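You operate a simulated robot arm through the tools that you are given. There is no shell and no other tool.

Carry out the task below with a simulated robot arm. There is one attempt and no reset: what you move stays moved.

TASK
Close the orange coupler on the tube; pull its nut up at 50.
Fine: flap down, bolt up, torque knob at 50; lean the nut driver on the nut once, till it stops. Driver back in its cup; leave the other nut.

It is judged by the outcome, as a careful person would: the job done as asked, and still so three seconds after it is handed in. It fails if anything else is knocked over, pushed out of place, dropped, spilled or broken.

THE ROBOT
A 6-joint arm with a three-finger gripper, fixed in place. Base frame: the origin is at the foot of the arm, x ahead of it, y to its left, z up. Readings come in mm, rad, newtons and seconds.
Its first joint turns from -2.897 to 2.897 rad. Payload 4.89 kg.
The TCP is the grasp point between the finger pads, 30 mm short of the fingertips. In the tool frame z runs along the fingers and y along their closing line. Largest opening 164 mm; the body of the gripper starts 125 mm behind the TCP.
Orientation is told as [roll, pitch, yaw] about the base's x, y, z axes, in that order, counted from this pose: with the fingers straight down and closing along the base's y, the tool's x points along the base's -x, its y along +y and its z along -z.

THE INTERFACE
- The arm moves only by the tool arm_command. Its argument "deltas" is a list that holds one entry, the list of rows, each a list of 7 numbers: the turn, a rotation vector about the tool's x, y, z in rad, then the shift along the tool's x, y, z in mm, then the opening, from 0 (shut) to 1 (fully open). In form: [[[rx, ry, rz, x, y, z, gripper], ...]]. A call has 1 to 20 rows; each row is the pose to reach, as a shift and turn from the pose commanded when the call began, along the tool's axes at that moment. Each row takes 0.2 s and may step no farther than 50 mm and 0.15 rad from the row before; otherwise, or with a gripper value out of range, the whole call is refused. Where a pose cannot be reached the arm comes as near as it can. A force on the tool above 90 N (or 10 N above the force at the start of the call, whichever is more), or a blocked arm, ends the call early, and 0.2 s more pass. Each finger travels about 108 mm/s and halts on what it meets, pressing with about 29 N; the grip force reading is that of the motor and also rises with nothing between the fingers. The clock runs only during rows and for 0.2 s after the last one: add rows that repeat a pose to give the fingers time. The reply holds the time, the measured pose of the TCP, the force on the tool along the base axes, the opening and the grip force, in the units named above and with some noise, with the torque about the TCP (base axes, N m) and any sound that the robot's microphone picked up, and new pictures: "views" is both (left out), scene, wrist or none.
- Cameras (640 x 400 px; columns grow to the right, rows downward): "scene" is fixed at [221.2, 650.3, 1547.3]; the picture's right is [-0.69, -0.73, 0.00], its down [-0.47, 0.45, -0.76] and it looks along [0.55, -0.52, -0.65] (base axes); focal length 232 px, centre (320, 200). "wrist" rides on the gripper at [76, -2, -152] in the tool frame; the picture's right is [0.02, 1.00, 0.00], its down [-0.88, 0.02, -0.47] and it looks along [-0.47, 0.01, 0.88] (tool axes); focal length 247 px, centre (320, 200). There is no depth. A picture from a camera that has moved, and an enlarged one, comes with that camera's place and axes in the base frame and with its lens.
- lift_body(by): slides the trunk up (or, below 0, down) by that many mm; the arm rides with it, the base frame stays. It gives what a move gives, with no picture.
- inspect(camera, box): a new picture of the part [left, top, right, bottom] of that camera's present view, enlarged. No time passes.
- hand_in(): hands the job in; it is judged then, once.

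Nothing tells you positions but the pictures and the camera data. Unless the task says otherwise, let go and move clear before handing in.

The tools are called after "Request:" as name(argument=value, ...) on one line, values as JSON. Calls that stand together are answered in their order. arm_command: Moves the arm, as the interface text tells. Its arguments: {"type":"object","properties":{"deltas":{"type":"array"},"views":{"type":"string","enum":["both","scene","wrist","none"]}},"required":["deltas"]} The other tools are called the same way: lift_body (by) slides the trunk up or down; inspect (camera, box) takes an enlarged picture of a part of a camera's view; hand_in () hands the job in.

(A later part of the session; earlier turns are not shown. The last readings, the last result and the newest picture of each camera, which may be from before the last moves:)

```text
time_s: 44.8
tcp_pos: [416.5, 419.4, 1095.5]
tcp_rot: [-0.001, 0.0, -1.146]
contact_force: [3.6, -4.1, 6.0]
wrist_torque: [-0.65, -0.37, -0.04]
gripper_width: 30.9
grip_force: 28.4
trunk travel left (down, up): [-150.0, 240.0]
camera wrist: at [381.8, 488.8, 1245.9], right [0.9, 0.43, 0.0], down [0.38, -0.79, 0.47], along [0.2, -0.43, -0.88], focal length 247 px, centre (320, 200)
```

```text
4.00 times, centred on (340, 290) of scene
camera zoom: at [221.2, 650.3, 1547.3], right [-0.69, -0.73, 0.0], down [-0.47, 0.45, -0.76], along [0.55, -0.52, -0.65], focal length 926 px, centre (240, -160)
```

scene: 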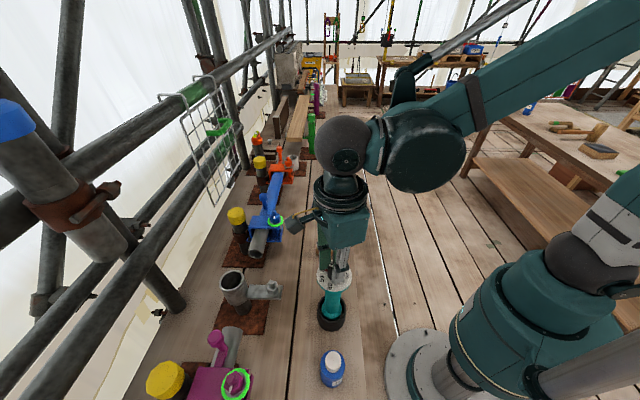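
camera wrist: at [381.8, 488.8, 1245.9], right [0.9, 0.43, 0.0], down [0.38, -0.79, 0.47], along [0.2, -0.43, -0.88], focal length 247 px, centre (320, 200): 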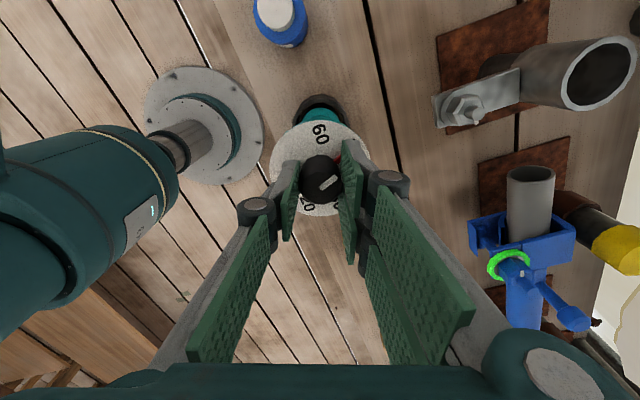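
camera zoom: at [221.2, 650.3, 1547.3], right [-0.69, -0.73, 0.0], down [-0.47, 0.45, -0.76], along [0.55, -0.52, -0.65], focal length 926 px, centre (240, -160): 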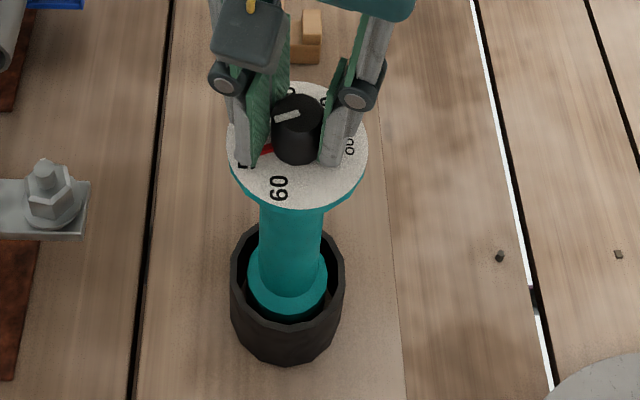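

The knob turned while the dial and body stayed put. I'll release, rise and read it.

Request:
arm_command(deltas=[[[0, 0, 0, 0, 0, 0, 0.1], [0, 0, 0, 0, 0, 0, 0.25], [0, 0, 0, 0, 0, 0, 0.35], [0, 0, 0, 0, 0, -30, 0.35], [0, 0, 0, 0, 0, -70, 0.35], [0, 0, 0, 0, 0, -70, 0.35]]], views="wrist")

Request:
inspect(camera="wrist", box=[260, 90, 380, 210])

Request:
inspect(camera="scene", box=[310, 250, 360, 300])

```text
time_s: 46.2
tcp_pos: [414.7, 419.1, 1162.9]
tcp_rot: [0.001, 0.0, -1.149]
contact_force: [0.6, -0.2, -0.2]
wrist_torque: [0.03, 0.03, 0.01]
gripper_width: 57.7
grip_force: 0.1
trunk travel left (down, up): [-150.0, 240.0]
camera wrist: at [381.4, 489.7, 1315.3], right [0.9, 0.43, 0.0], down [0.38, -0.8, 0.47], along [0.2, -0.43, -0.88], focal length 247 px, centre (320, 200)
```

wrist: 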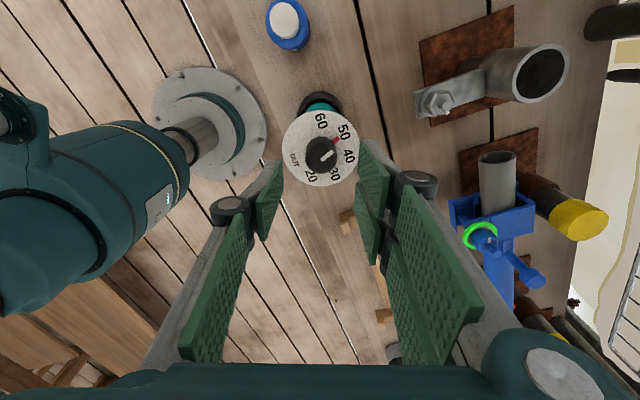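

```text
3.33 times, centred on (320, 150) of wrist
camera zoom: at [381.4, 489.7, 1315.3], right [0.9, 0.43, 0.0], down [0.38, -0.8, 0.47], along [0.2, -0.43, -0.88], focal length 823 px, centre (320, 367)
```

zoom: 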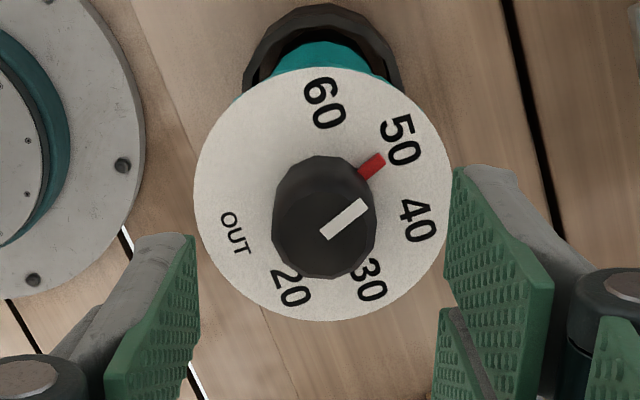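

```text
8.00 times, centred on (335, 275) of scene
camera zoom: at [221.2, 650.3, 1547.3], right [-0.69, -0.73, 0.0], down [-0.47, 0.45, -0.76], along [0.55, -0.52, -0.65], focal length 1852 px, centre (200, -400)
```

zoom: 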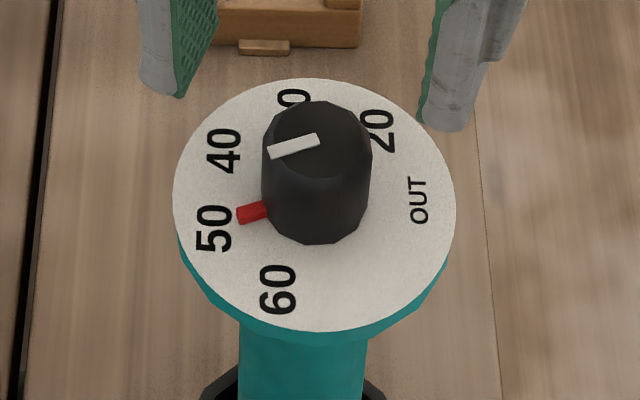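

The pointer now reads 50 in both views. Next I'll back off sideways and tilt the tool so the fingers can take the driver's shaft below the dial.

Request:
arm_command(deltas=[[[0, 0, 0, -45, 1, 0, 0.457], [0, 0, 0, -90, 1, 0, 0.457], [0, 0, 0, -131, 1, 0, 0.457], [0, 0.15, 0, -131, 1, 18, 0.457], [0, 0.3, 0, -131, 1, 36, 0.457], [0, 0.45, 0, -131, 1, 54, 0.457], [0, 0.6, 0, -131, 1, 72, 0.457], [0, 0.75, 0, -131, 1, 90, 0.457], [0, 0.9, 0, -131, 1, 108, 0.457], [0, 1.047, 0, -131, 1, 126, 0.457], [0, 1.047, 0, -131, 1, 126, 0.457]]])

Request:
inspect(camera="wrist", box=[240, 60, 400, 220])

Request:
inspect(camera="scene", box=[290, 230, 410, 330])

```text
time_s: 48.6
tcp_pos: [469.7, 299.4, 1037.4]
tcp_rot: [-0.002, 1.048, -1.149]
contact_force: [0.2, -0.1, -1.1]
wrist_torque: [0.02, 0.05, 0.09]
gripper_width: 75.1
grip_force: 0.0
trunk travel left (down, up): [-150.0, 240.0]
camera wrist: at [506.2, 214.0, 1178.8], right [0.91, 0.42, 0.02], down [0.37, -0.77, -0.53], along [-0.21, 0.48, -0.85], focal length 247 px, centre (320, 200)
```

scene: 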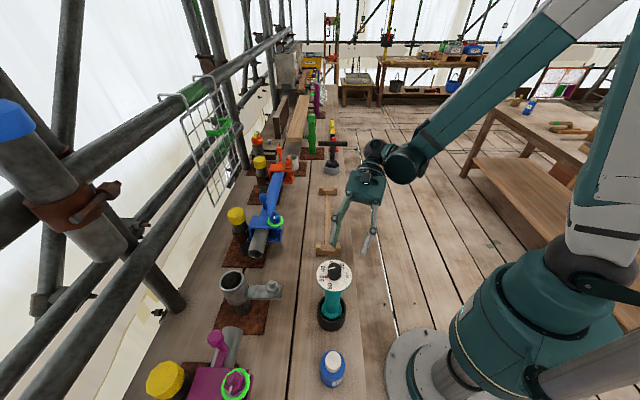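
wrist: 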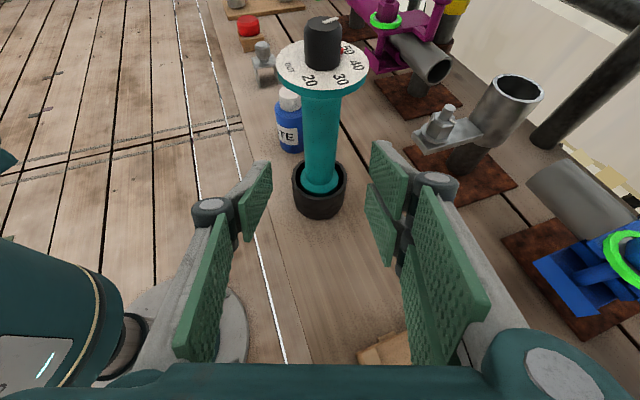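

```text
2.50 times, centred on (320, 140) of wrist
camera zoom: at [506.2, 214.0, 1178.8], right [0.91, 0.42, 0.02], down [0.37, -0.77, -0.53], along [-0.21, 0.48, -0.85], focal length 617 px, centre (320, 350)
```

zoom: 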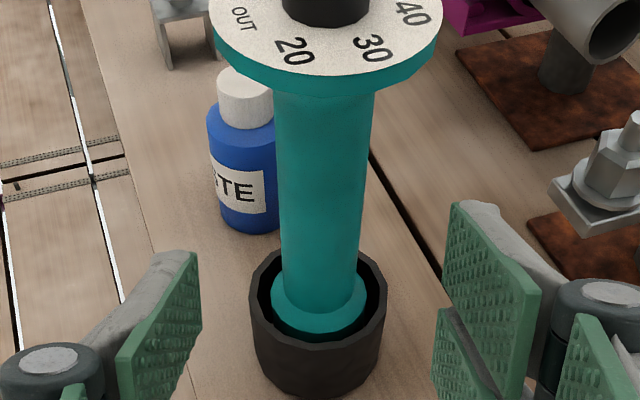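

```text
4.00 times, centred on (350, 280) of scene
camera zoom: at [221.2, 650.3, 1547.3], right [-0.69, -0.73, 0.0], down [-0.47, 0.45, -0.76], along [0.55, -0.52, -0.65], focal length 926 px, centre (200, -120)
```

zoom: 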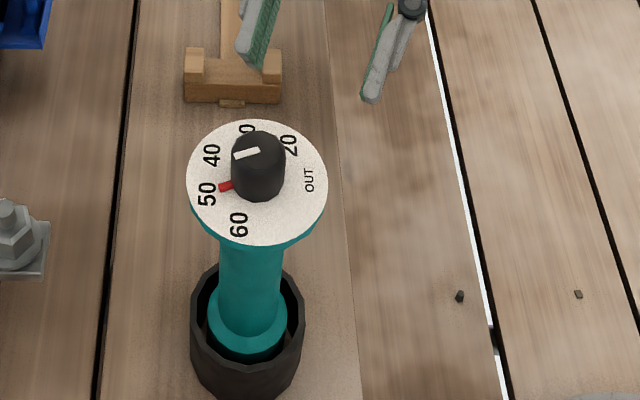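

Everything lines up. I'll slide the fingers under the dial onto the shaft at z≈968.

Request:
arm_command(deltas=[[[0, 0, 0, 5.5, 0.3, 35, 0.457], [0, 0, 0, 5.5, 0.5, 75, 0.457], [0, 0, 0, 5.5, 0.5, 112, 0.457], [0, 0, 0, 5.5, 0.5, 148, 0.457], [0, 0, 0, 5.5, 0.5, 148, 0.457]]])

Request:
inspect(camera="wrist", box=[240, 60, 400, 220])

Request:
inspect(camera="scene", box=[290, 230, 410, 330])

```text
time_s: 49.8
tcp_pos: [418.6, 420.7, 968.8]
tcp_rot: [-0.002, 1.045, -1.15]
contact_force: [0.2, -0.1, 0.5]
wrist_torque: [0.05, 0.03, 0.01]
gripper_width: 75.0
grip_force: 0.1
trunk travel left (down, up): [-150.0, 240.0]
camera wrist: at [454.7, 335.6, 1110.7], right [0.91, 0.42, 0.02], down [0.37, -0.77, -0.53], along [-0.21, 0.48, -0.85], focal length 247 px, centre (320, 200)
```

scene: 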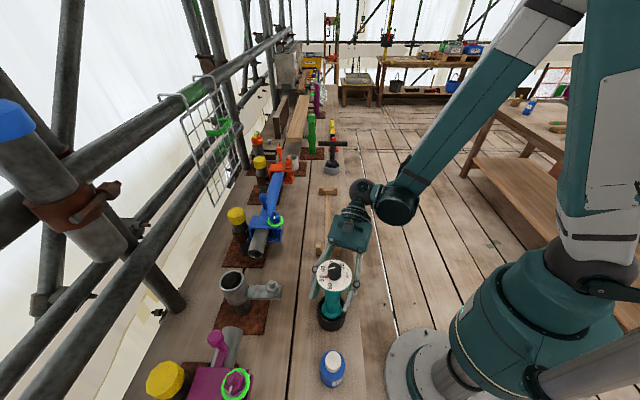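
wrist: 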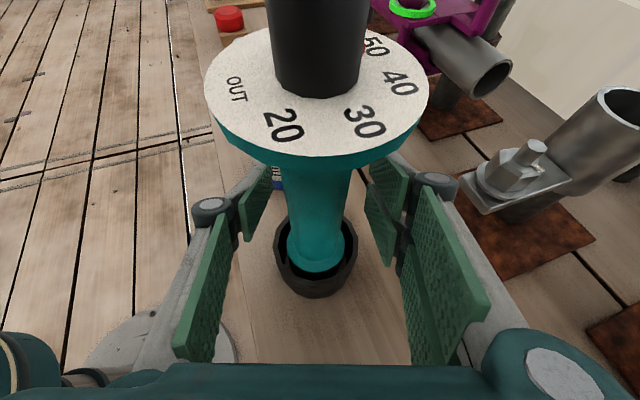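

```text
2.50 times, centred on (320, 140) of wrist
camera zoom: at [454.7, 335.6, 1110.7], right [0.91, 0.42, 0.02], down [0.37, -0.77, -0.53], along [-0.21, 0.48, -0.85], focal length 617 px, centre (320, 350)
```

zoom: 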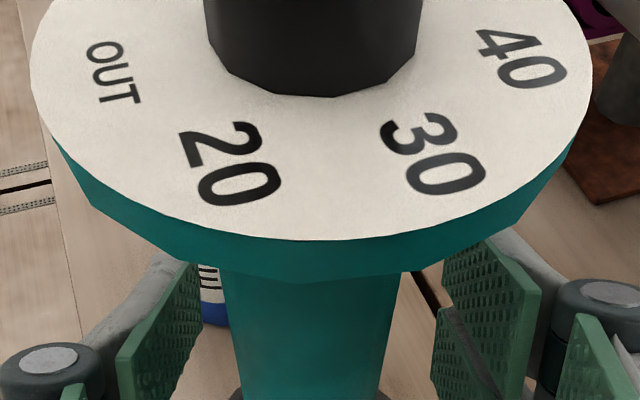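

```text
4.00 times, centred on (350, 280) of scene
camera zoom: at [221.2, 650.3, 1547.3], right [-0.69, -0.73, 0.0], down [-0.47, 0.45, -0.76], along [0.55, -0.52, -0.65], focal length 926 px, centre (200, -120)
```

zoom: 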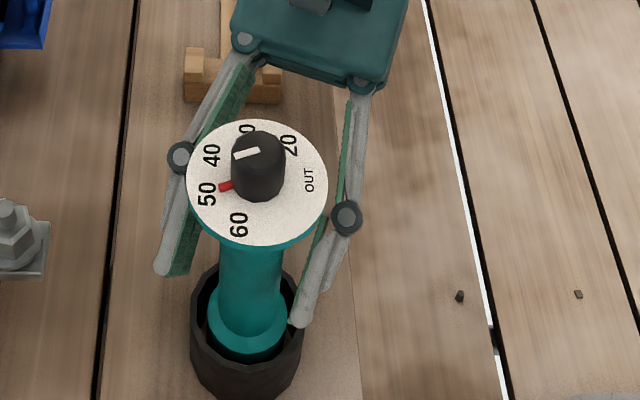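

Request:
arm_command(deltas=[[[0, 0, 0, 0, -2, 0, 0.4], [0, 0, 0, 0, -2, 0, 0.3], [0, 0, 0, 0, -2, 0, 0.27], [0, 0, 0, 0, -2, 0, 0.0], [0, 0, 0, 0, -2, 0, 0.0]]])

Request:
inspect(camera="scene", box=[290, 230, 410, 330])

```text
time_s: 51.0
tcp_pos: [415.1, 420.3, 969.1]
tcp_rot: [-0.002, 1.046, -1.148]
contact_force: [1.6, 2.4, 0.0]
wrist_torque: [0.32, -0.66, -0.08]
gripper_width: 40.1
grip_force: 28.8
trunk travel left (down, up): [-150.0, 240.0]
camera wrist: at [452.5, 334.6, 1110.8], right [0.91, 0.42, 0.02], down [0.37, -0.77, -0.53], along [-0.21, 0.48, -0.85], focal length 247 px, centre (320, 200)
```

scene: 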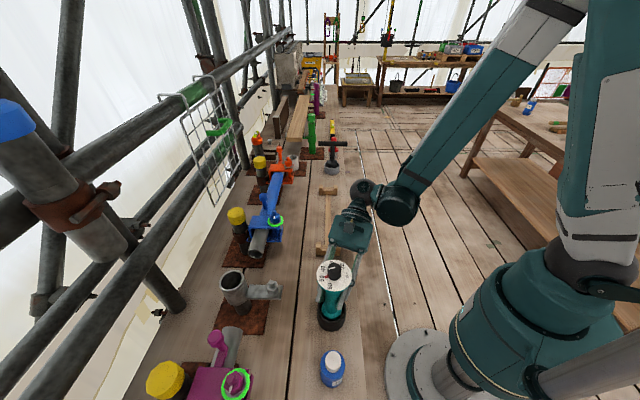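
wrist: 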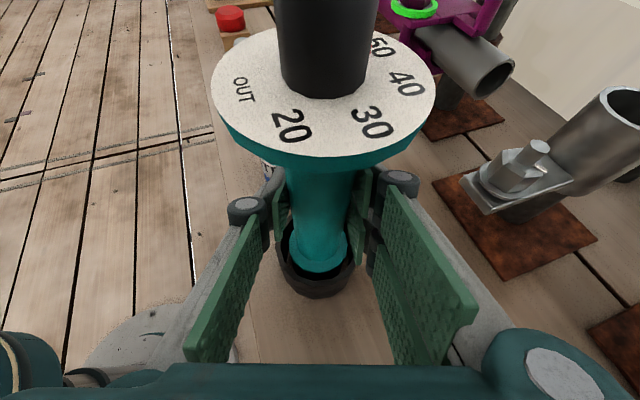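

```text
4.00 times, centred on (350, 280) of scene
camera zoom: at [221.2, 650.3, 1547.3], right [-0.69, -0.73, 0.0], down [-0.47, 0.45, -0.76], along [0.55, -0.52, -0.65], focal length 926 px, centre (200, -120)
```

zoom: 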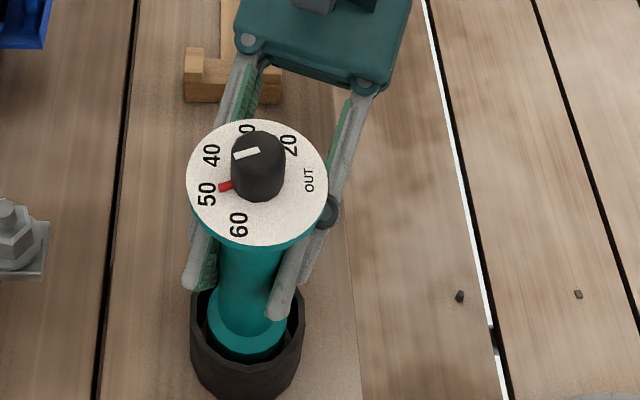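

The shaft is gripped at 40 mm with no side load. I'll lift straight up a little and check the hold.

Request:
arm_command(deltas=[[[0, 0, 0, 8.7, 0, -5, 0], [0, 0, 0, 17.3, 0, -10, 0], [0, 0, 0, 34.6, 0, -20, 0], [0, 0, 0, 60.6, 0, -35, 0], [0, 0, 0, 86.6, 0, -50, 0], [0, 0, 0, 86.6, 0, -50, 0]]])

Request:
inspect(camera="scene", box=[290, 200, 410, 320])

```text
time_s: 52.4
tcp_pos: [415.3, 418.5, 1069.5]
tcp_rot: [-0.001, 1.046, -1.15]
contact_force: [-0.7, 0.5, -7.5]
wrist_torque: [-0.01, -0.02, -0.05]
gripper_width: 39.7
grip_force: 29.1
trunk travel left (down, up): [-150.0, 240.0]
camera wrist: at [452.2, 333.8, 1211.1], right [0.91, 0.42, 0.02], down [0.37, -0.77, -0.53], along [-0.21, 0.48, -0.85], focal length 247 px, centre (320, 200)
```

scene: 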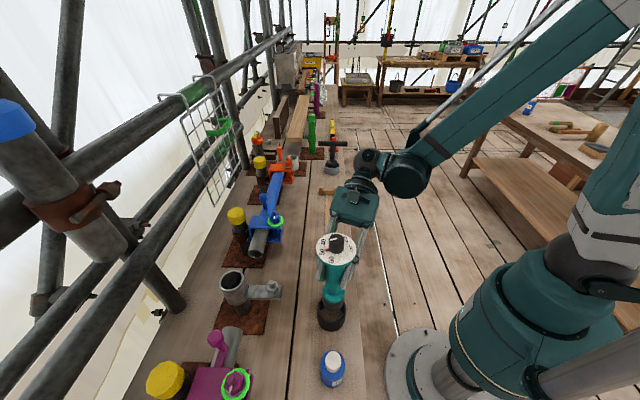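
wrist: 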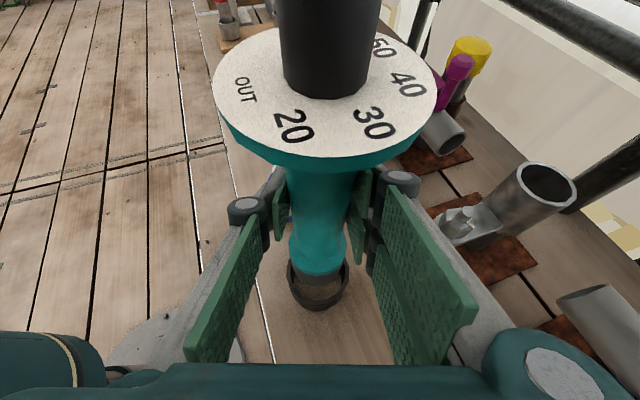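

```text
3.33 times, centred on (350, 260) of scene
camera zoom: at [221.2, 650.3, 1547.3], right [-0.69, -0.73, 0.0], down [-0.47, 0.45, -0.76], along [0.55, -0.52, -0.65], focal length 772 px, centre (220, 0)
```

zoom: 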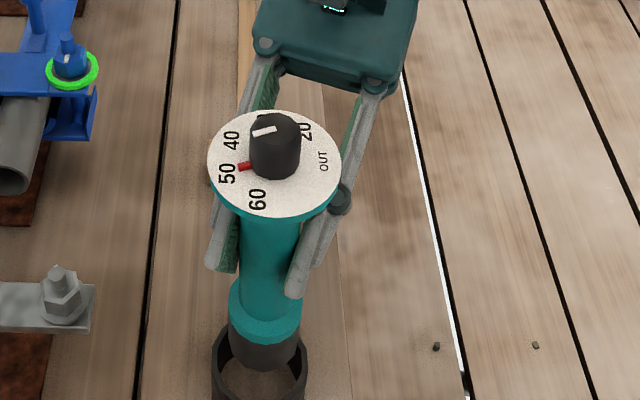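

The driver is held firmly (about 7.5 N) and upright. I'll lift it well clear, then carry it over to above the orange nut, yawing the wrist on the way.

Request:
arm_command(deltas=[[[0, 0, 0, 34.8, 0, -20.1, 0], [0, 0, 0, 69.5, 0, -40.2, 0], [0, 0, 0, 104.3, 0, -60.2, 0], [0, 0, 0, 139, 0, -80.3, 0], [-0.058, 0, 0.034, 122.1, 27.7, -109.6, 0], [-0.116, 0, 0.067, 105.1, 55.3, -139, 0], [-0.174, 0, 0.101, 88.2, 83, -168.3, 0], [-0.233, 0, 0.134, 71.2, 110.6, -197.7, 0], [-0.291, 0, 0.168, 54.3, 138.3, -227, 0], [-0.349, 0, 0.201, 37.4, 166, -256.3, 0], [-0.407, 0, 0.235, 20.4, 193.6, -285.7, 0], [-0.465, 0, 0.269, 3.5, 221.3, -315, 0], [-0.523, 0, 0.302, -13.5, 248.9, -344.4, 0], [-0.581, 0, 0.336, -30.4, 276.6, -373.7, 0], [-0.64, 0, 0.369, -47.3, 304.3, -403, 0], [-0.698, 0, 0.403, -64.3, 331.9, -432.4, 0], [-0.756, 0, 0.436, -81.2, 359.6, -461.7, 0], [-0.814, 0, 0.47, -98.2, 387.3, -491, 0], [-0.814, 0, 0.47, -98.2, 387.3, -491, 0]]])

Request:
inspect(camera="scene", box=[250, 90, 330, 190])

Request:
inspect(camera="wrist", box=[240, 160, 400, 320])

```text
time_s: 56.4
tcp_pos: [966.4, 144.2, 1228.9]
tcp_rot: [-0.001, 1.045, -2.088]
contact_force: [0.4, -0.4, -8.3]
wrist_torque: [0.11, 0.03, 0.08]
gripper_width: 39.8
grip_force: 29.1
trunk travel left (down, up): [-150.0, 240.0]
camera wrist: at [918.1, 65.1, 1372.0], right [0.87, -0.49, 0.02], down [-0.41, -0.75, -0.52], along [0.27, 0.45, -0.85], focal length 247 px, centre (320, 200)
```

scene: 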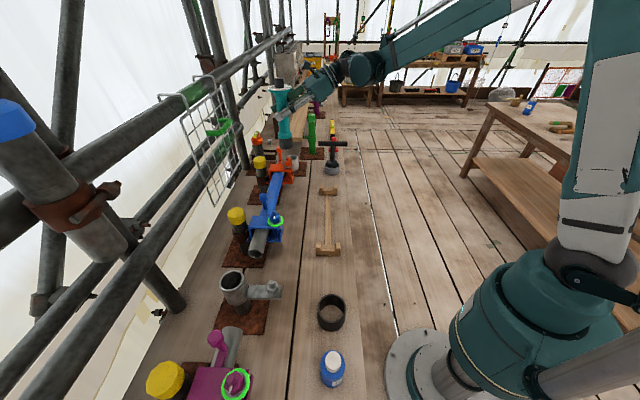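
wrist: 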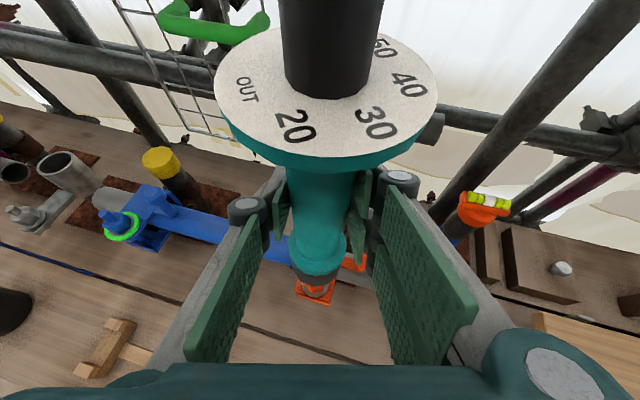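

```text
4.00 times, centred on (290, 140) of scene
camera zoom: at [221.2, 650.3, 1547.3], right [-0.69, -0.73, 0.0], down [-0.47, 0.45, -0.76], along [0.55, -0.52, -0.65], focal length 926 px, centre (440, 440)
```

zoom: 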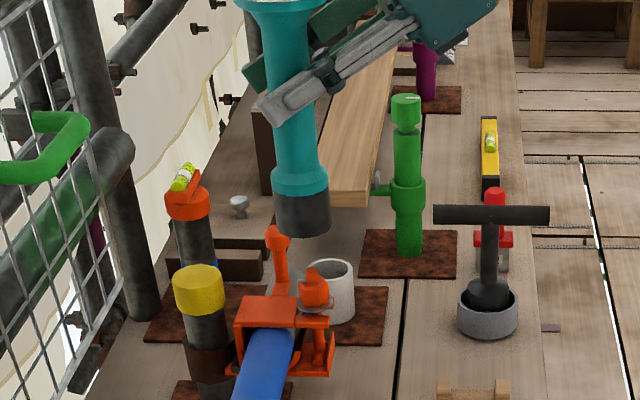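

```text
2.50 times, centred on (320, 240) of wrist
camera zoom: at [918.1, 65.1, 1372.0], right [0.87, -0.49, 0.02], down [-0.41, -0.75, -0.52], along [0.27, 0.45, -0.85], focal length 617 px, centre (320, 100)
```

zoom: 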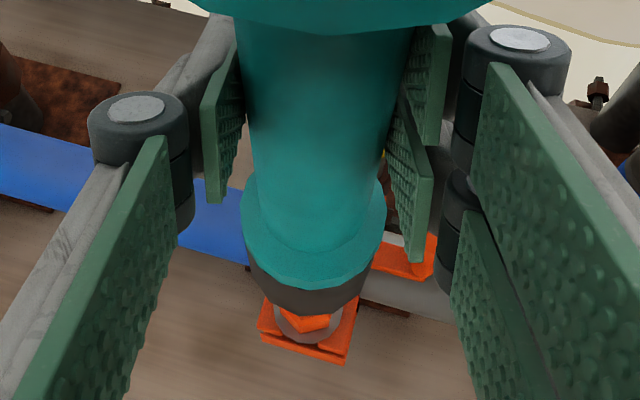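

The driver hangs vertically just above the nut; I measure it as 4 mm too far along +n and about 2 mm along +u. I'll correct that and come down to just above the bolt end.

Request:
arm_command(deltas=[[[0, 0, 0, -1.6, -3.2, -2.8, 0], [0, 0, 0, -14, -3.2, 4, 0], [0, 0, 0, -27, -3.2, 12, 0], [0, 0, 0, -39.7, -3.2, 19.2, 0], [0, 0, 0, -39.7, -3.2, 19.2, 0]]], views="wrist")

Request:
inspect(camera="scene", box=[260, 125, 320, 175])

Request:
inspect(camera="wrist", box=[260, 200, 380, 320])

```text
time_s: 57.6
tcp_pos: [960.2, 143.5, 1185.3]
tcp_rot: [0.001, 1.046, -2.088]
contact_force: [0.0, 0.1, -8.5]
wrist_torque: [0.0, 0.0, 0.0]
gripper_width: 40.3
grip_force: 28.7
trunk travel left (down, up): [-150.0, 240.0]
camera wrist: at [912.1, 63.8, 1327.1], right [0.87, -0.48, 0.02], down [-0.4, -0.75, -0.53], along [0.27, 0.45, -0.85], focal length 247 px, centre (320, 200)
```

wrist: 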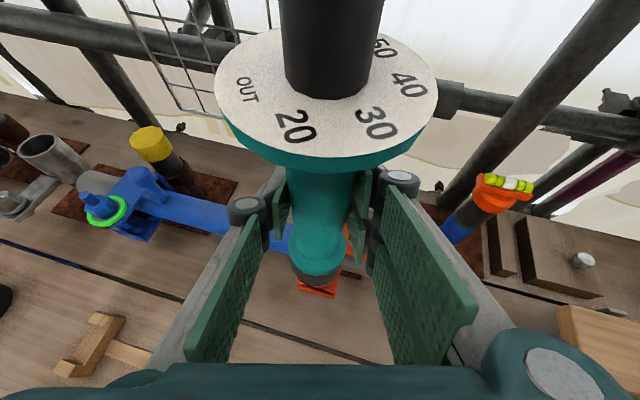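

```text
8.00 times, centred on (290, 150) of scene
camera zoom: at [221.2, 650.3, 1547.3], right [-0.69, -0.73, 0.0], down [-0.47, 0.45, -0.76], along [0.55, -0.52, -0.65], focal length 1852 px, centre (560, 600)
```

zoom: 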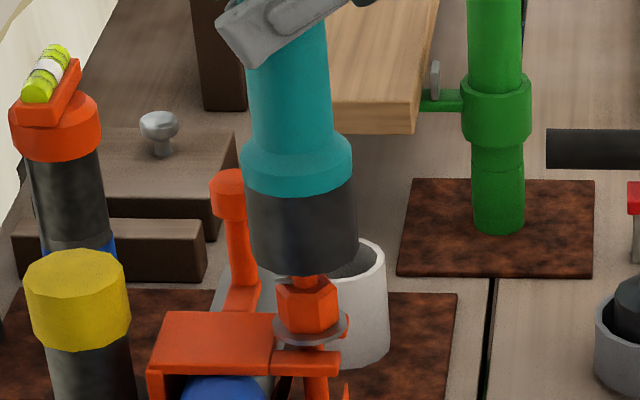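

```text
3.33 times, centred on (320, 260) of wrist
camera zoom: at [912.1, 63.8, 1327.1], right [0.87, -0.48, 0.02], down [-0.4, -0.75, -0.53], along [0.27, 0.45, -0.85], focal length 823 px, centre (320, 0)
```

zoom: 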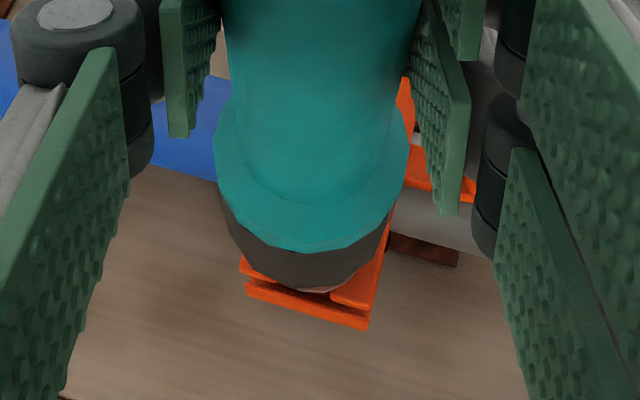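

Request:
inspect(camera="wrist", box=[285, 245, 350, 305])

Request:
inspect(camera="scene", box=[272, 140, 304, 164])

```text
6.67 times, centred on (318, 275) of wrist
camera zoom: at [912.1, 63.8, 1327.1], right [0.87, -0.48, 0.02], down [-0.4, -0.75, -0.53], along [0.27, 0.45, -0.85], focal length 1646 px, centre (337, -300)
```

zoom: 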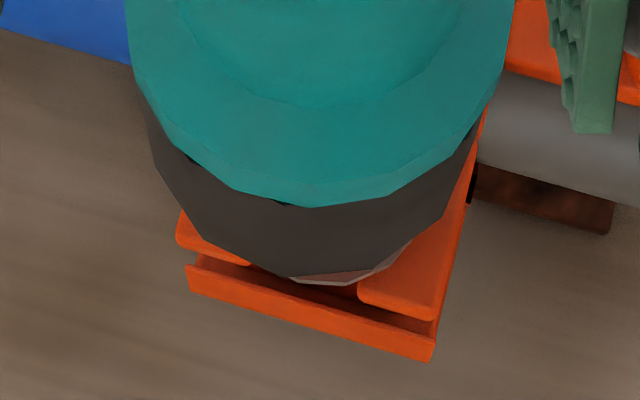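

```text
16.00 times, centred on (288, 152) of scene
camera zoom: at [221.2, 650.3, 1547.3], right [-0.69, -0.73, 0.0], down [-0.47, 0.45, -0.76], along [0.55, -0.52, -0.65], focal length 3705 px, centre (832, 968)
```

zoom: 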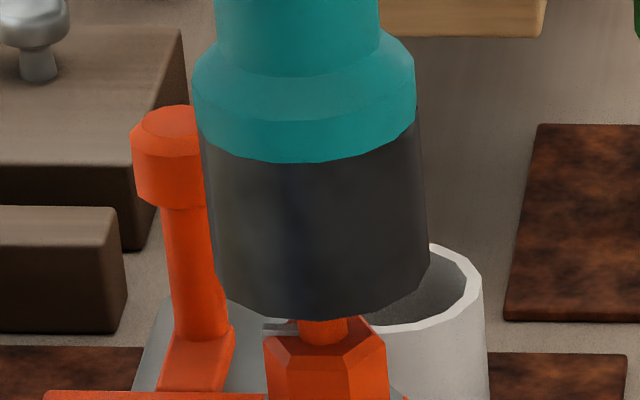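

The alignment is nearly right: I'll shift about 1.5 mm along +u and 1 mm along +n, then lower slowly onto the nut and watch the force.

Request:
arm_command(deltas=[[[0, 0, 0, 0.3, 1.7, 0.6, 0], [0, 0, 0, -6.6, 1.7, 4.6, 0], [0, 0, 0, -13.5, 1.7, 8.6, 0], [0, 0, 0, -20.5, 1.7, 12.6, 0], [0, 0, 0, -24.8, 1.7, 15.1, 0], [0, 0, 0, -24.8, 1.7, 15.1, 0]]], views="wrist")

Request:
inspect(camera="scene", box=[272, 140, 304, 164])

```text
time_s: 59.0
tcp_pos: [959.8, 143.0, 1157.1]
tcp_rot: [0.001, 1.047, -2.089]
contact_force: [0.4, 0.1, -8.7]
wrist_torque: [0.0, 0.01, 0.02]
gripper_width: 40.1
grip_force: 29.0
trunk travel left (down, up): [-150.0, 240.0]
camera wrist: at [912.3, 63.5, 1298.0], right [0.87, -0.48, 0.02], down [-0.4, -0.75, -0.53], along [0.27, 0.45, -0.85], focal length 247 px, centre (320, 200)
```

wrist: 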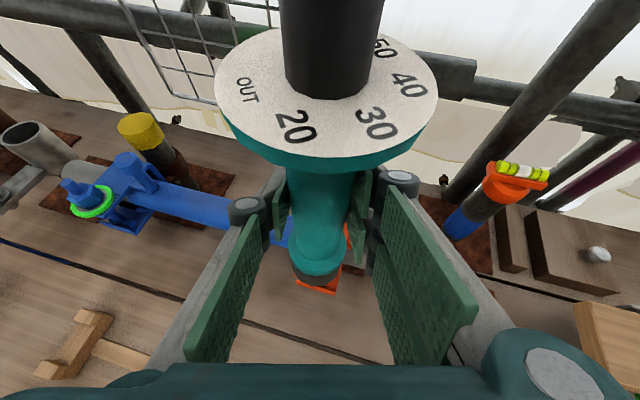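

```text
16.00 times, centred on (288, 152) of scene
camera zoom: at [221.2, 650.3, 1547.3], right [-0.69, -0.73, 0.0], down [-0.47, 0.45, -0.76], along [0.55, -0.52, -0.65], focal length 3705 px, centre (832, 968)
```

zoom: 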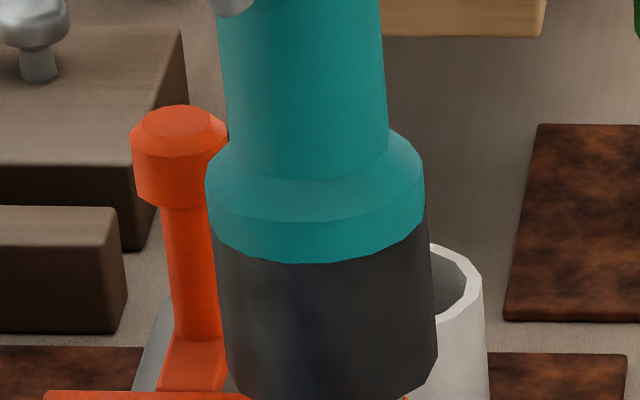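

Request:
inspect(camera="scene", box=[272, 148, 304, 172])

Request:
inspect(camera="wrist", box=[285, 245, 350, 305])

```text
16.00 times, centred on (288, 160) of scene
camera zoom: at [221.2, 650.3, 1547.3], right [-0.69, -0.73, 0.0], down [-0.47, 0.45, -0.76], along [0.55, -0.52, -0.65], focal length 3705 px, centre (832, 840)
```

zoom: 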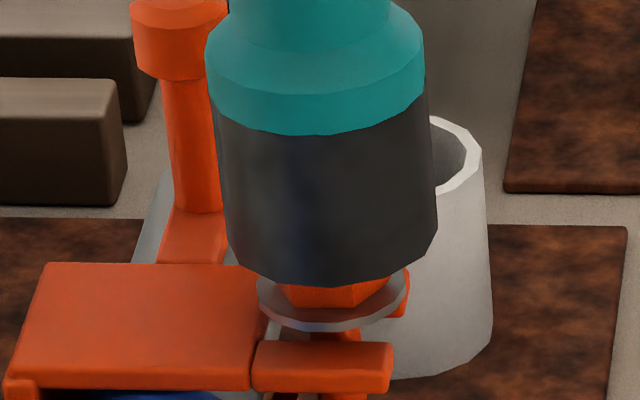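

```text
6.67 times, centred on (318, 275) of wrist
camera zoom: at [912.3, 63.5, 1298.0], right [0.87, -0.48, 0.02], down [-0.4, -0.75, -0.53], along [0.27, 0.45, -0.85], focal length 1646 px, centre (337, -300)
```

zoom: 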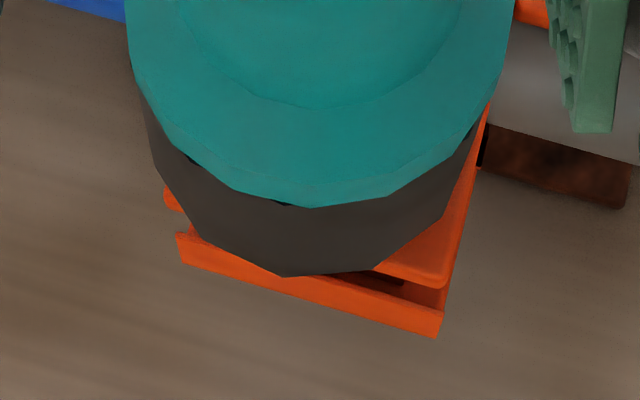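

The bolt end is already inside the socket with no contact. I'll nudge another ~1.5 mm in both directions to centre it, then continue down in small steps.

Request:
arm_command(deltas=[[[0, 0, 0, 0.5, 1.8, 0.9, 0], [0, 0, 0, -2.9, 1.8, 2.9, 0], [0, 0, 0, -6.4, 1.8, 4.9, 0], [0, 0, 0, -9.9, 1.8, 6.9, 0], [0, 0, 0, -12.5, 1.8, 8.4, 0], [0, 0, 0, -12.5, 1.8, 8.4, 0]]], views="none")

Request:
inspect(camera="scene", box=[272, 148, 304, 172])

```text
time_s: 60.4
tcp_pos: [963.2, 143.4, 1139.4]
tcp_rot: [-0.001, 1.047, -2.089]
contact_force: [-0.4, 0.5, -8.1]
wrist_torque: [-0.01, -0.01, 0.02]
gripper_width: 40.1
grip_force: 29.0
trunk travel left (down, up): [-150.0, 240.0]
```

```text
16.00 times, centred on (288, 160) of scene
camera zoom: at [221.2, 650.3, 1547.3], right [-0.69, -0.73, 0.0], down [-0.47, 0.45, -0.76], along [0.55, -0.52, -0.65], focal length 3705 px, centre (832, 840)
```

zoom: 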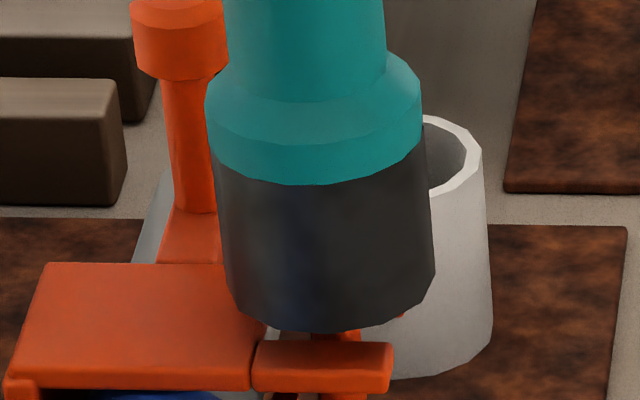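

Request:
arm_command(deltas=[[[0, 0, 0, -0.9, 0, 0.5, 0], [0, 0, 0, -1.7, 0, 1, 0], [0, 0, 0, -2.6, 0, 1.5, 0], [0, 0, 0, -3.5, 0, 2, 0], [0, 0, 0, -3.5, 0, 2, 0]]], views="none")

Request:
inspect(camera="scene", box=[272, 148, 304, 172])

```text
time_s: 61.6
tcp_pos: [962.7, 142.3, 1137.4]
tcp_rot: [0.0, 1.044, -2.09]
contact_force: [-0.9, 0.2, -7.1]
wrist_torque: [0.01, -0.02, 0.01]
gripper_width: 40.0
grip_force: 28.7
trunk travel left (down, up): [-150.0, 240.0]
```

```text
16.00 times, centred on (288, 160) of scene
camera zoom: at [221.2, 650.3, 1547.3], right [-0.69, -0.73, 0.0], down [-0.47, 0.45, -0.76], along [0.55, -0.52, -0.65], focal length 3705 px, centre (832, 840)
```

zoom: 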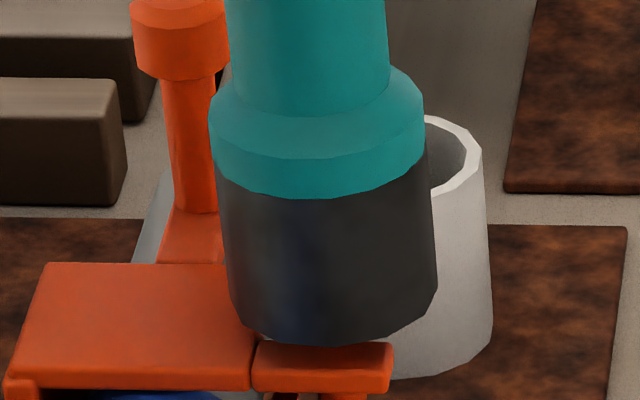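

Request:
arm_command(deltas=[[[0, 0, 0, -0.9, 0, 0.5, 0], [0, 0, 0, -1.7, 0, 1, 0], [0, 0, 0, -2.6, 0, 1.5, 0], [0, 0, 0, -3.5, 0, 2, 0], [0, 0, 0, -3.5, 0, 2, 0]]], views="none")

Request:
inspect(camera="scene", box=[272, 148, 304, 172])

```text
time_s: 62.8
tcp_pos: [962.9, 143.3, 1132.4]
tcp_rot: [0.0, 1.046, -2.089]
contact_force: [-0.4, -0.5, -7.9]
wrist_torque: [0.04, -0.01, 0.0]
gripper_width: 40.2
grip_force: 28.9
trunk travel left (down, up): [-150.0, 240.0]
```

```text
16.00 times, centred on (288, 160) of scene
camera zoom: at [221.2, 650.3, 1547.3], right [-0.69, -0.73, 0.0], down [-0.47, 0.45, -0.76], along [0.55, -0.52, -0.65], focal length 3705 px, centre (832, 840)
```

zoom: 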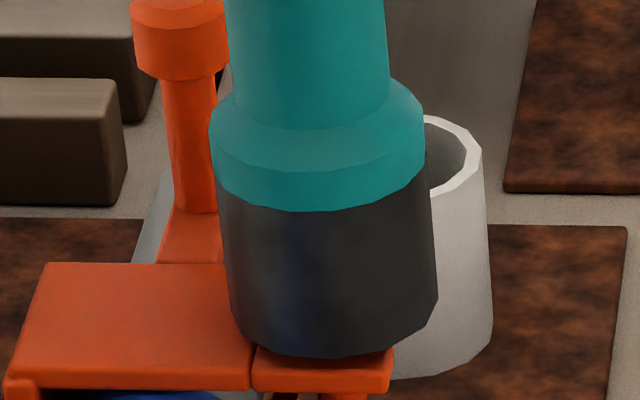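

Request:
arm_command(deltas=[[[0, 0, 0, -0.9, 0, 0.5, 0], [0, 0, 0, -1.7, 0, 1, 0], [0, 0, 0, -2.6, 0, 1.5, 0], [0, 0, 0, -3.5, 0, 2, 0], [0, 0, 0, -3.5, 0, 2, 0]]], views="none")

Request:
inspect(camera="scene", box=[272, 148, 304, 172])

```text
time_s: 64.0
tcp_pos: [961.4, 143.6, 1130.6]
tcp_rot: [0.003, 1.048, -2.087]
contact_force: [-0.1, 0.3, 30.5]
wrist_torque: [-0.15, -0.21, -0.1]
gripper_width: 40.2
grip_force: 28.7
trunk travel left (down, up): [-150.0, 240.0]
```

```text
16.00 times, centred on (288, 160) of scene
camera zoom: at [221.2, 650.3, 1547.3], right [-0.69, -0.73, 0.0], down [-0.47, 0.45, -0.76], along [0.55, -0.52, -0.65], focal length 3705 px, centre (832, 840)
```

zoom: 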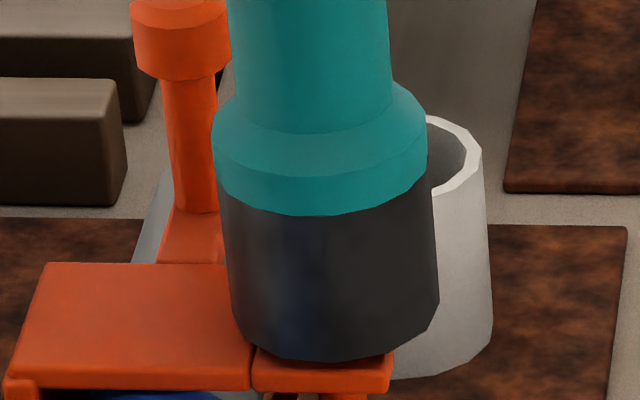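

Contact: about 38 N of axial push. I'll hold it there and listen.

Request:
arm_command(deltas=[[[0, 0, 0, 0, 0, 0, 0], [0, 0, 0, 0, 0, 0, 0], [0, 0, 0, 0, 0, 0, 0], [0, 0, 0, 0, 0, 0, 0], [0, 0, 0, 0, 0, 0, 0]]], views="none")

Request:
inspect(camera="scene", box=[272, 148, 304, 172])

```text
time_s: 65.2
tcp_pos: [961.6, 143.0, 1130.5]
tcp_rot: [0.004, 1.048, -2.085]
contact_force: [0.2, 1.2, 30.3]
wrist_torque: [-0.02, -0.18, 0.01]
gripper_width: 39.9
grip_force: 29.0
trunk travel left (down, up): [-150.0, 240.0]
```

```text
16.00 times, centred on (288, 160) of scene
camera zoom: at [221.2, 650.3, 1547.3], right [-0.69, -0.73, 0.0], down [-0.47, 0.45, -0.76], along [0.55, -0.52, -0.65], focal length 3705 px, centre (832, 840)
```

zoom: 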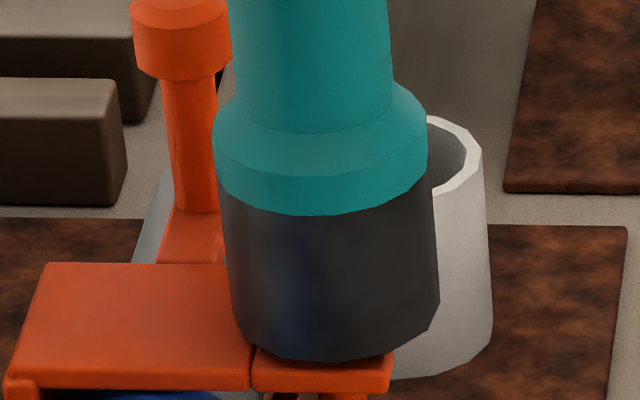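

Request:
arm_command(deltas=[[[0, 0, 0, -0.9, 0, 0.5, 0], [0, 0, 0, -1.7, 0, 1, 0], [0, 0, 0, -1.7, 0, 1, 0], [0, 0, 0, -1.7, 0, 1, 0], [0, 0, 0, -1.7, 0, 1, 0]]], views="none")

Request:
inspect(camera="scene", box=[268, 130, 308, 172])

```text
time_s: 66.4
tcp_pos: [961.2, 142.4, 1127.4]
tcp_rot: [0.001, 1.047, -2.086]
contact_force: [0.1, -0.6, 29.7]
wrist_torque: [-0.21, -0.17, -0.05]
gripper_width: 40.1
grip_force: 28.8
trunk travel left (down, up): [-150.0, 240.0]
```

```text
9.52 times, centred on (288, 151) of scene
camera zoom: at [221.2, 650.3, 1547.3], right [-0.69, -0.73, 0.0], down [-0.47, 0.45, -0.76], along [0.55, -0.52, -0.65], focal length 2205 px, centre (625, 667)
```

zoom: 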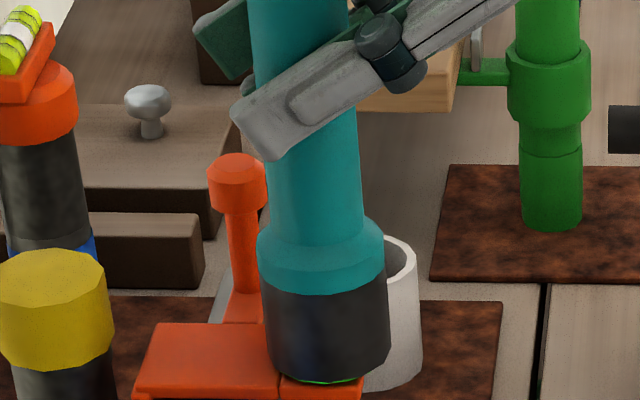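

Request:
inspect(camera="scene", box=[276, 158, 300, 174])

Request:
inspect(camera="wrist", box=[270, 200, 370, 300])

```text
16.00 times, centred on (288, 166) of scene
camera zoom: at [221.2, 650.3, 1547.3], right [-0.69, -0.73, 0.0], down [-0.47, 0.45, -0.76], along [0.55, -0.52, -0.65], focal length 3705 px, centre (832, 744)
```

zoom: 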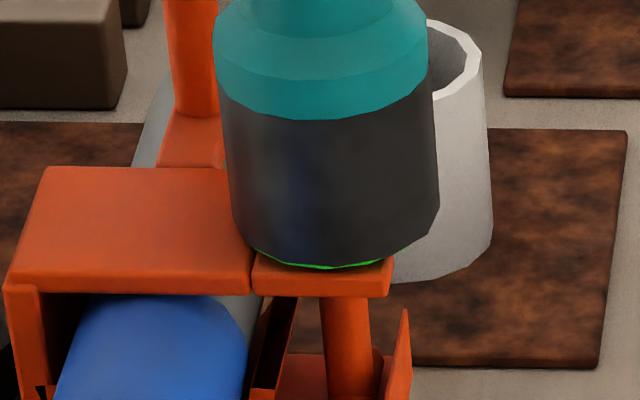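

```text
4.00 times, centred on (320, 250) of wrist
camera zoom: at [913.0, 63.5, 1269.4], right [0.87, -0.48, 0.02], down [-0.4, -0.75, -0.53], along [0.27, 0.45, -0.85], focal length 988 px, centre (320, 0)
```

zoom: 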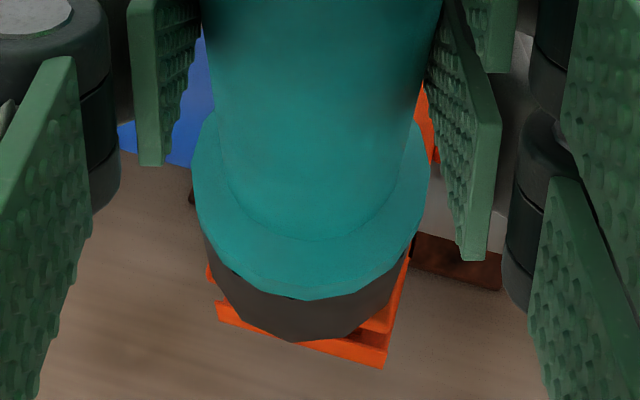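

A green ring has appeared under the socket, like those on the finished couplers. I'll hold this same lean for a brief moment to make sure it has stopped.

Request:
arm_command(deltas=[[[0, 0, 0, 0, 0, 0, 0], [0, 0, 0, 0, 0, 0, 0]]], views="none")

Request:
inspect(camera="scene", box=[276, 158, 300, 174])

```text
time_s: 67.0
tcp_pos: [962.5, 142.7, 1127.3]
tcp_rot: [0.0, 1.047, -2.087]
contact_force: [-1.0, 0.0, 27.7]
wrist_torque: [-0.17, -0.1, 0.01]
gripper_width: 39.9
grip_force: 29.2
trunk travel left (down, up): [-150.0, 240.0]
```

```text
16.00 times, centred on (288, 166) of scene
camera zoom: at [221.2, 650.3, 1547.3], right [-0.69, -0.73, 0.0], down [-0.47, 0.45, -0.76], along [0.55, -0.52, -0.65], focal length 3705 px, centre (832, 744)
```

zoom: 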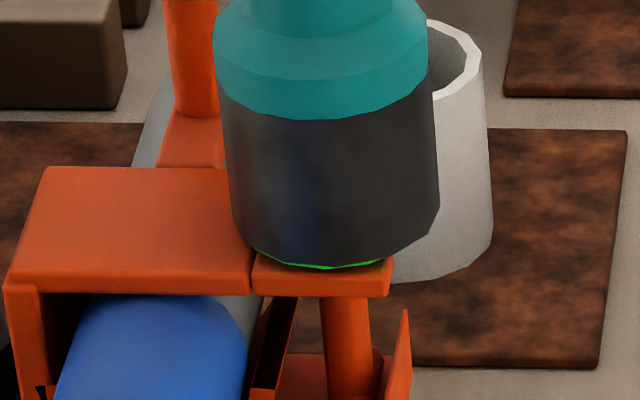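

It's stable, and the driver has stopped. I'll lift straight up off the nut and check.

Request:
arm_command(deltas=[[[0, 0, 0, 4.3, 0, -2.5, 0], [0, 0, 0, 13, 0, -7.5, 0], [0, 0, 0, 26, 0, -15, 0], [0, 0, 0, 43.3, 0, -25, 0], [0, 0, 0, 65, 0, -37.5, 0], [0, 0, 0, 86.6, 0, -50, 0], [0, 0, 0, 86.6, 0, -50, 0]]], views="wrist")

Request:
inspect(camera="scene", box=[260, 120, 320, 180])

```text
time_s: 68.6
tcp_pos: [961.8, 144.2, 1227.1]
tcp_rot: [0.0, 1.046, -2.086]
contact_force: [0.6, 0.7, -7.9]
wrist_torque: [-0.03, -0.02, 0.01]
gripper_width: 40.2
grip_force: 29.1
trunk travel left (down, up): [-150.0, 240.0]
camera wrist: at [914.6, 64.5, 1368.6], right [0.87, -0.48, 0.02], down [-0.4, -0.75, -0.53], along [0.27, 0.45, -0.85], focal length 247 px, centre (320, 200)
```

wrist: 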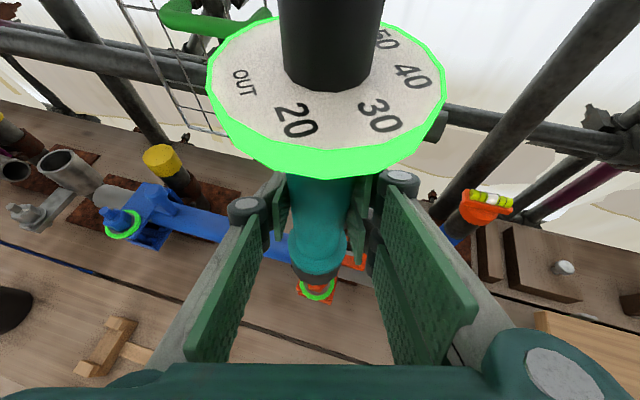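

```text
6.67 times, centred on (290, 150) of scene
camera zoom: at [221.2, 650.3, 1547.3], right [-0.69, -0.73, 0.0], down [-0.47, 0.45, -0.76], along [0.55, -0.52, -0.65], focal length 1544 px, centre (520, 533)
```

zoom: 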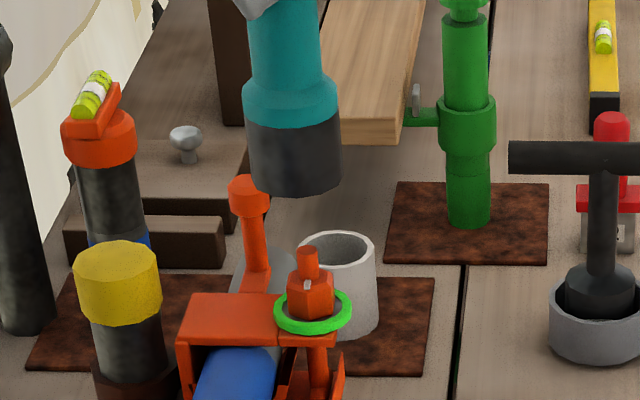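

The nut is tightened: its ring and the dial rim are both green, and the flap and bolt hold. Now I'll carry the driver back over its cup by the reverse path.

Request:
arm_command(deltas=[[[0.058, 0, -0.0335, -1.1, -43.7, -1.9, 0], [0.116, 0, -0.067, -2.2, -87.3, -3.8, 0], [0.174, 0, -0.1005, -3.3, -131, -5.7, 0], [0.232, 0, -0.134, -4.4, -174.6, -7.6, 0], [0.29, 0, -0.1675, -5.5, -218.3, -9.5, 0], [0.348, 0, -0.201, -6.6, -262, -11.4, 0], [0.406, 0, -0.2345, -7.7, -305.6, -13.3, 0], [0.464, 0, -0.268, -8.7, -349.3, -15.1, 0], [0.522, 0, -0.3015, -9.8, -393, -17, 0], [0.58, 0, -0.335, -10.9, -436.6, -18.9, 0], [0.638, 0, -0.3685, -12, -480.2, -20.8, 0], [0.696, 0, -0.402, -13.1, -524, -22.7, 0], [0.754, 0, -0.4355, -14.2, -567.6, -24.6, 0], [0.812, 0, -0.469, -15.3, -611.2, -26.5, 0], [0.812, 0, -0.469, -15.3, -611.2, -26.5, 0]]])

Request:
inspect(camera="scene", box=[290, 200, 410, 340])

```text
time_s: 71.8
tcp_pos: [412.8, 421.4, 1224.4]
tcp_rot: [-0.003, 1.048, -1.15]
contact_force: [0.7, -0.2, -8.0]
wrist_torque: [0.01, -0.02, 0.03]
gripper_width: 40.0
grip_force: 29.3
trunk travel left (down, up): [-150.0, 240.0]
camera wrist: at [449.6, 335.4, 1366.0], right [0.91, 0.42, 0.02], down [0.36, -0.77, -0.53], along [-0.21, 0.48, -0.85], focal length 247 px, centre (320, 200)
```

scene: 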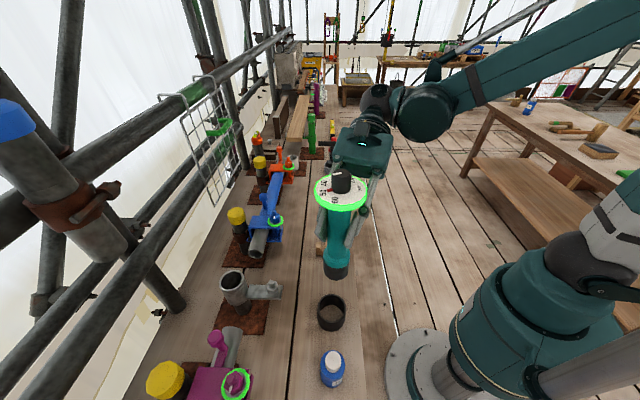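
wrist: 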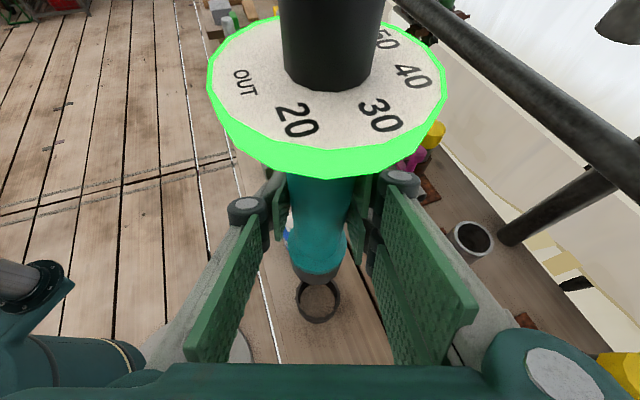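

```text
2.86 times, centred on (350, 270) of scene
camera zoom: at [221.2, 650.3, 1547.3], right [-0.69, -0.73, 0.0], down [-0.47, 0.45, -0.76], along [0.55, -0.52, -0.65], focal length 662 px, centre (234, 0)
```

zoom: 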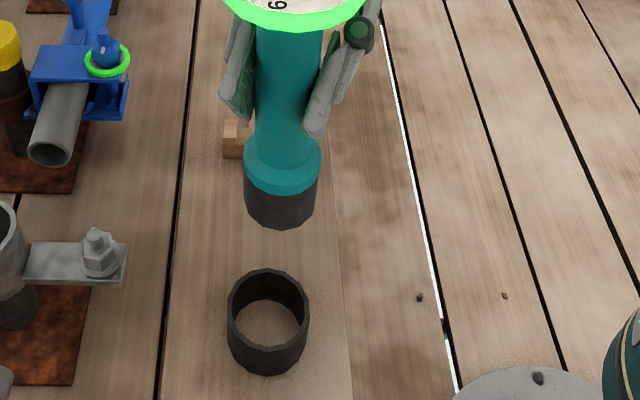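

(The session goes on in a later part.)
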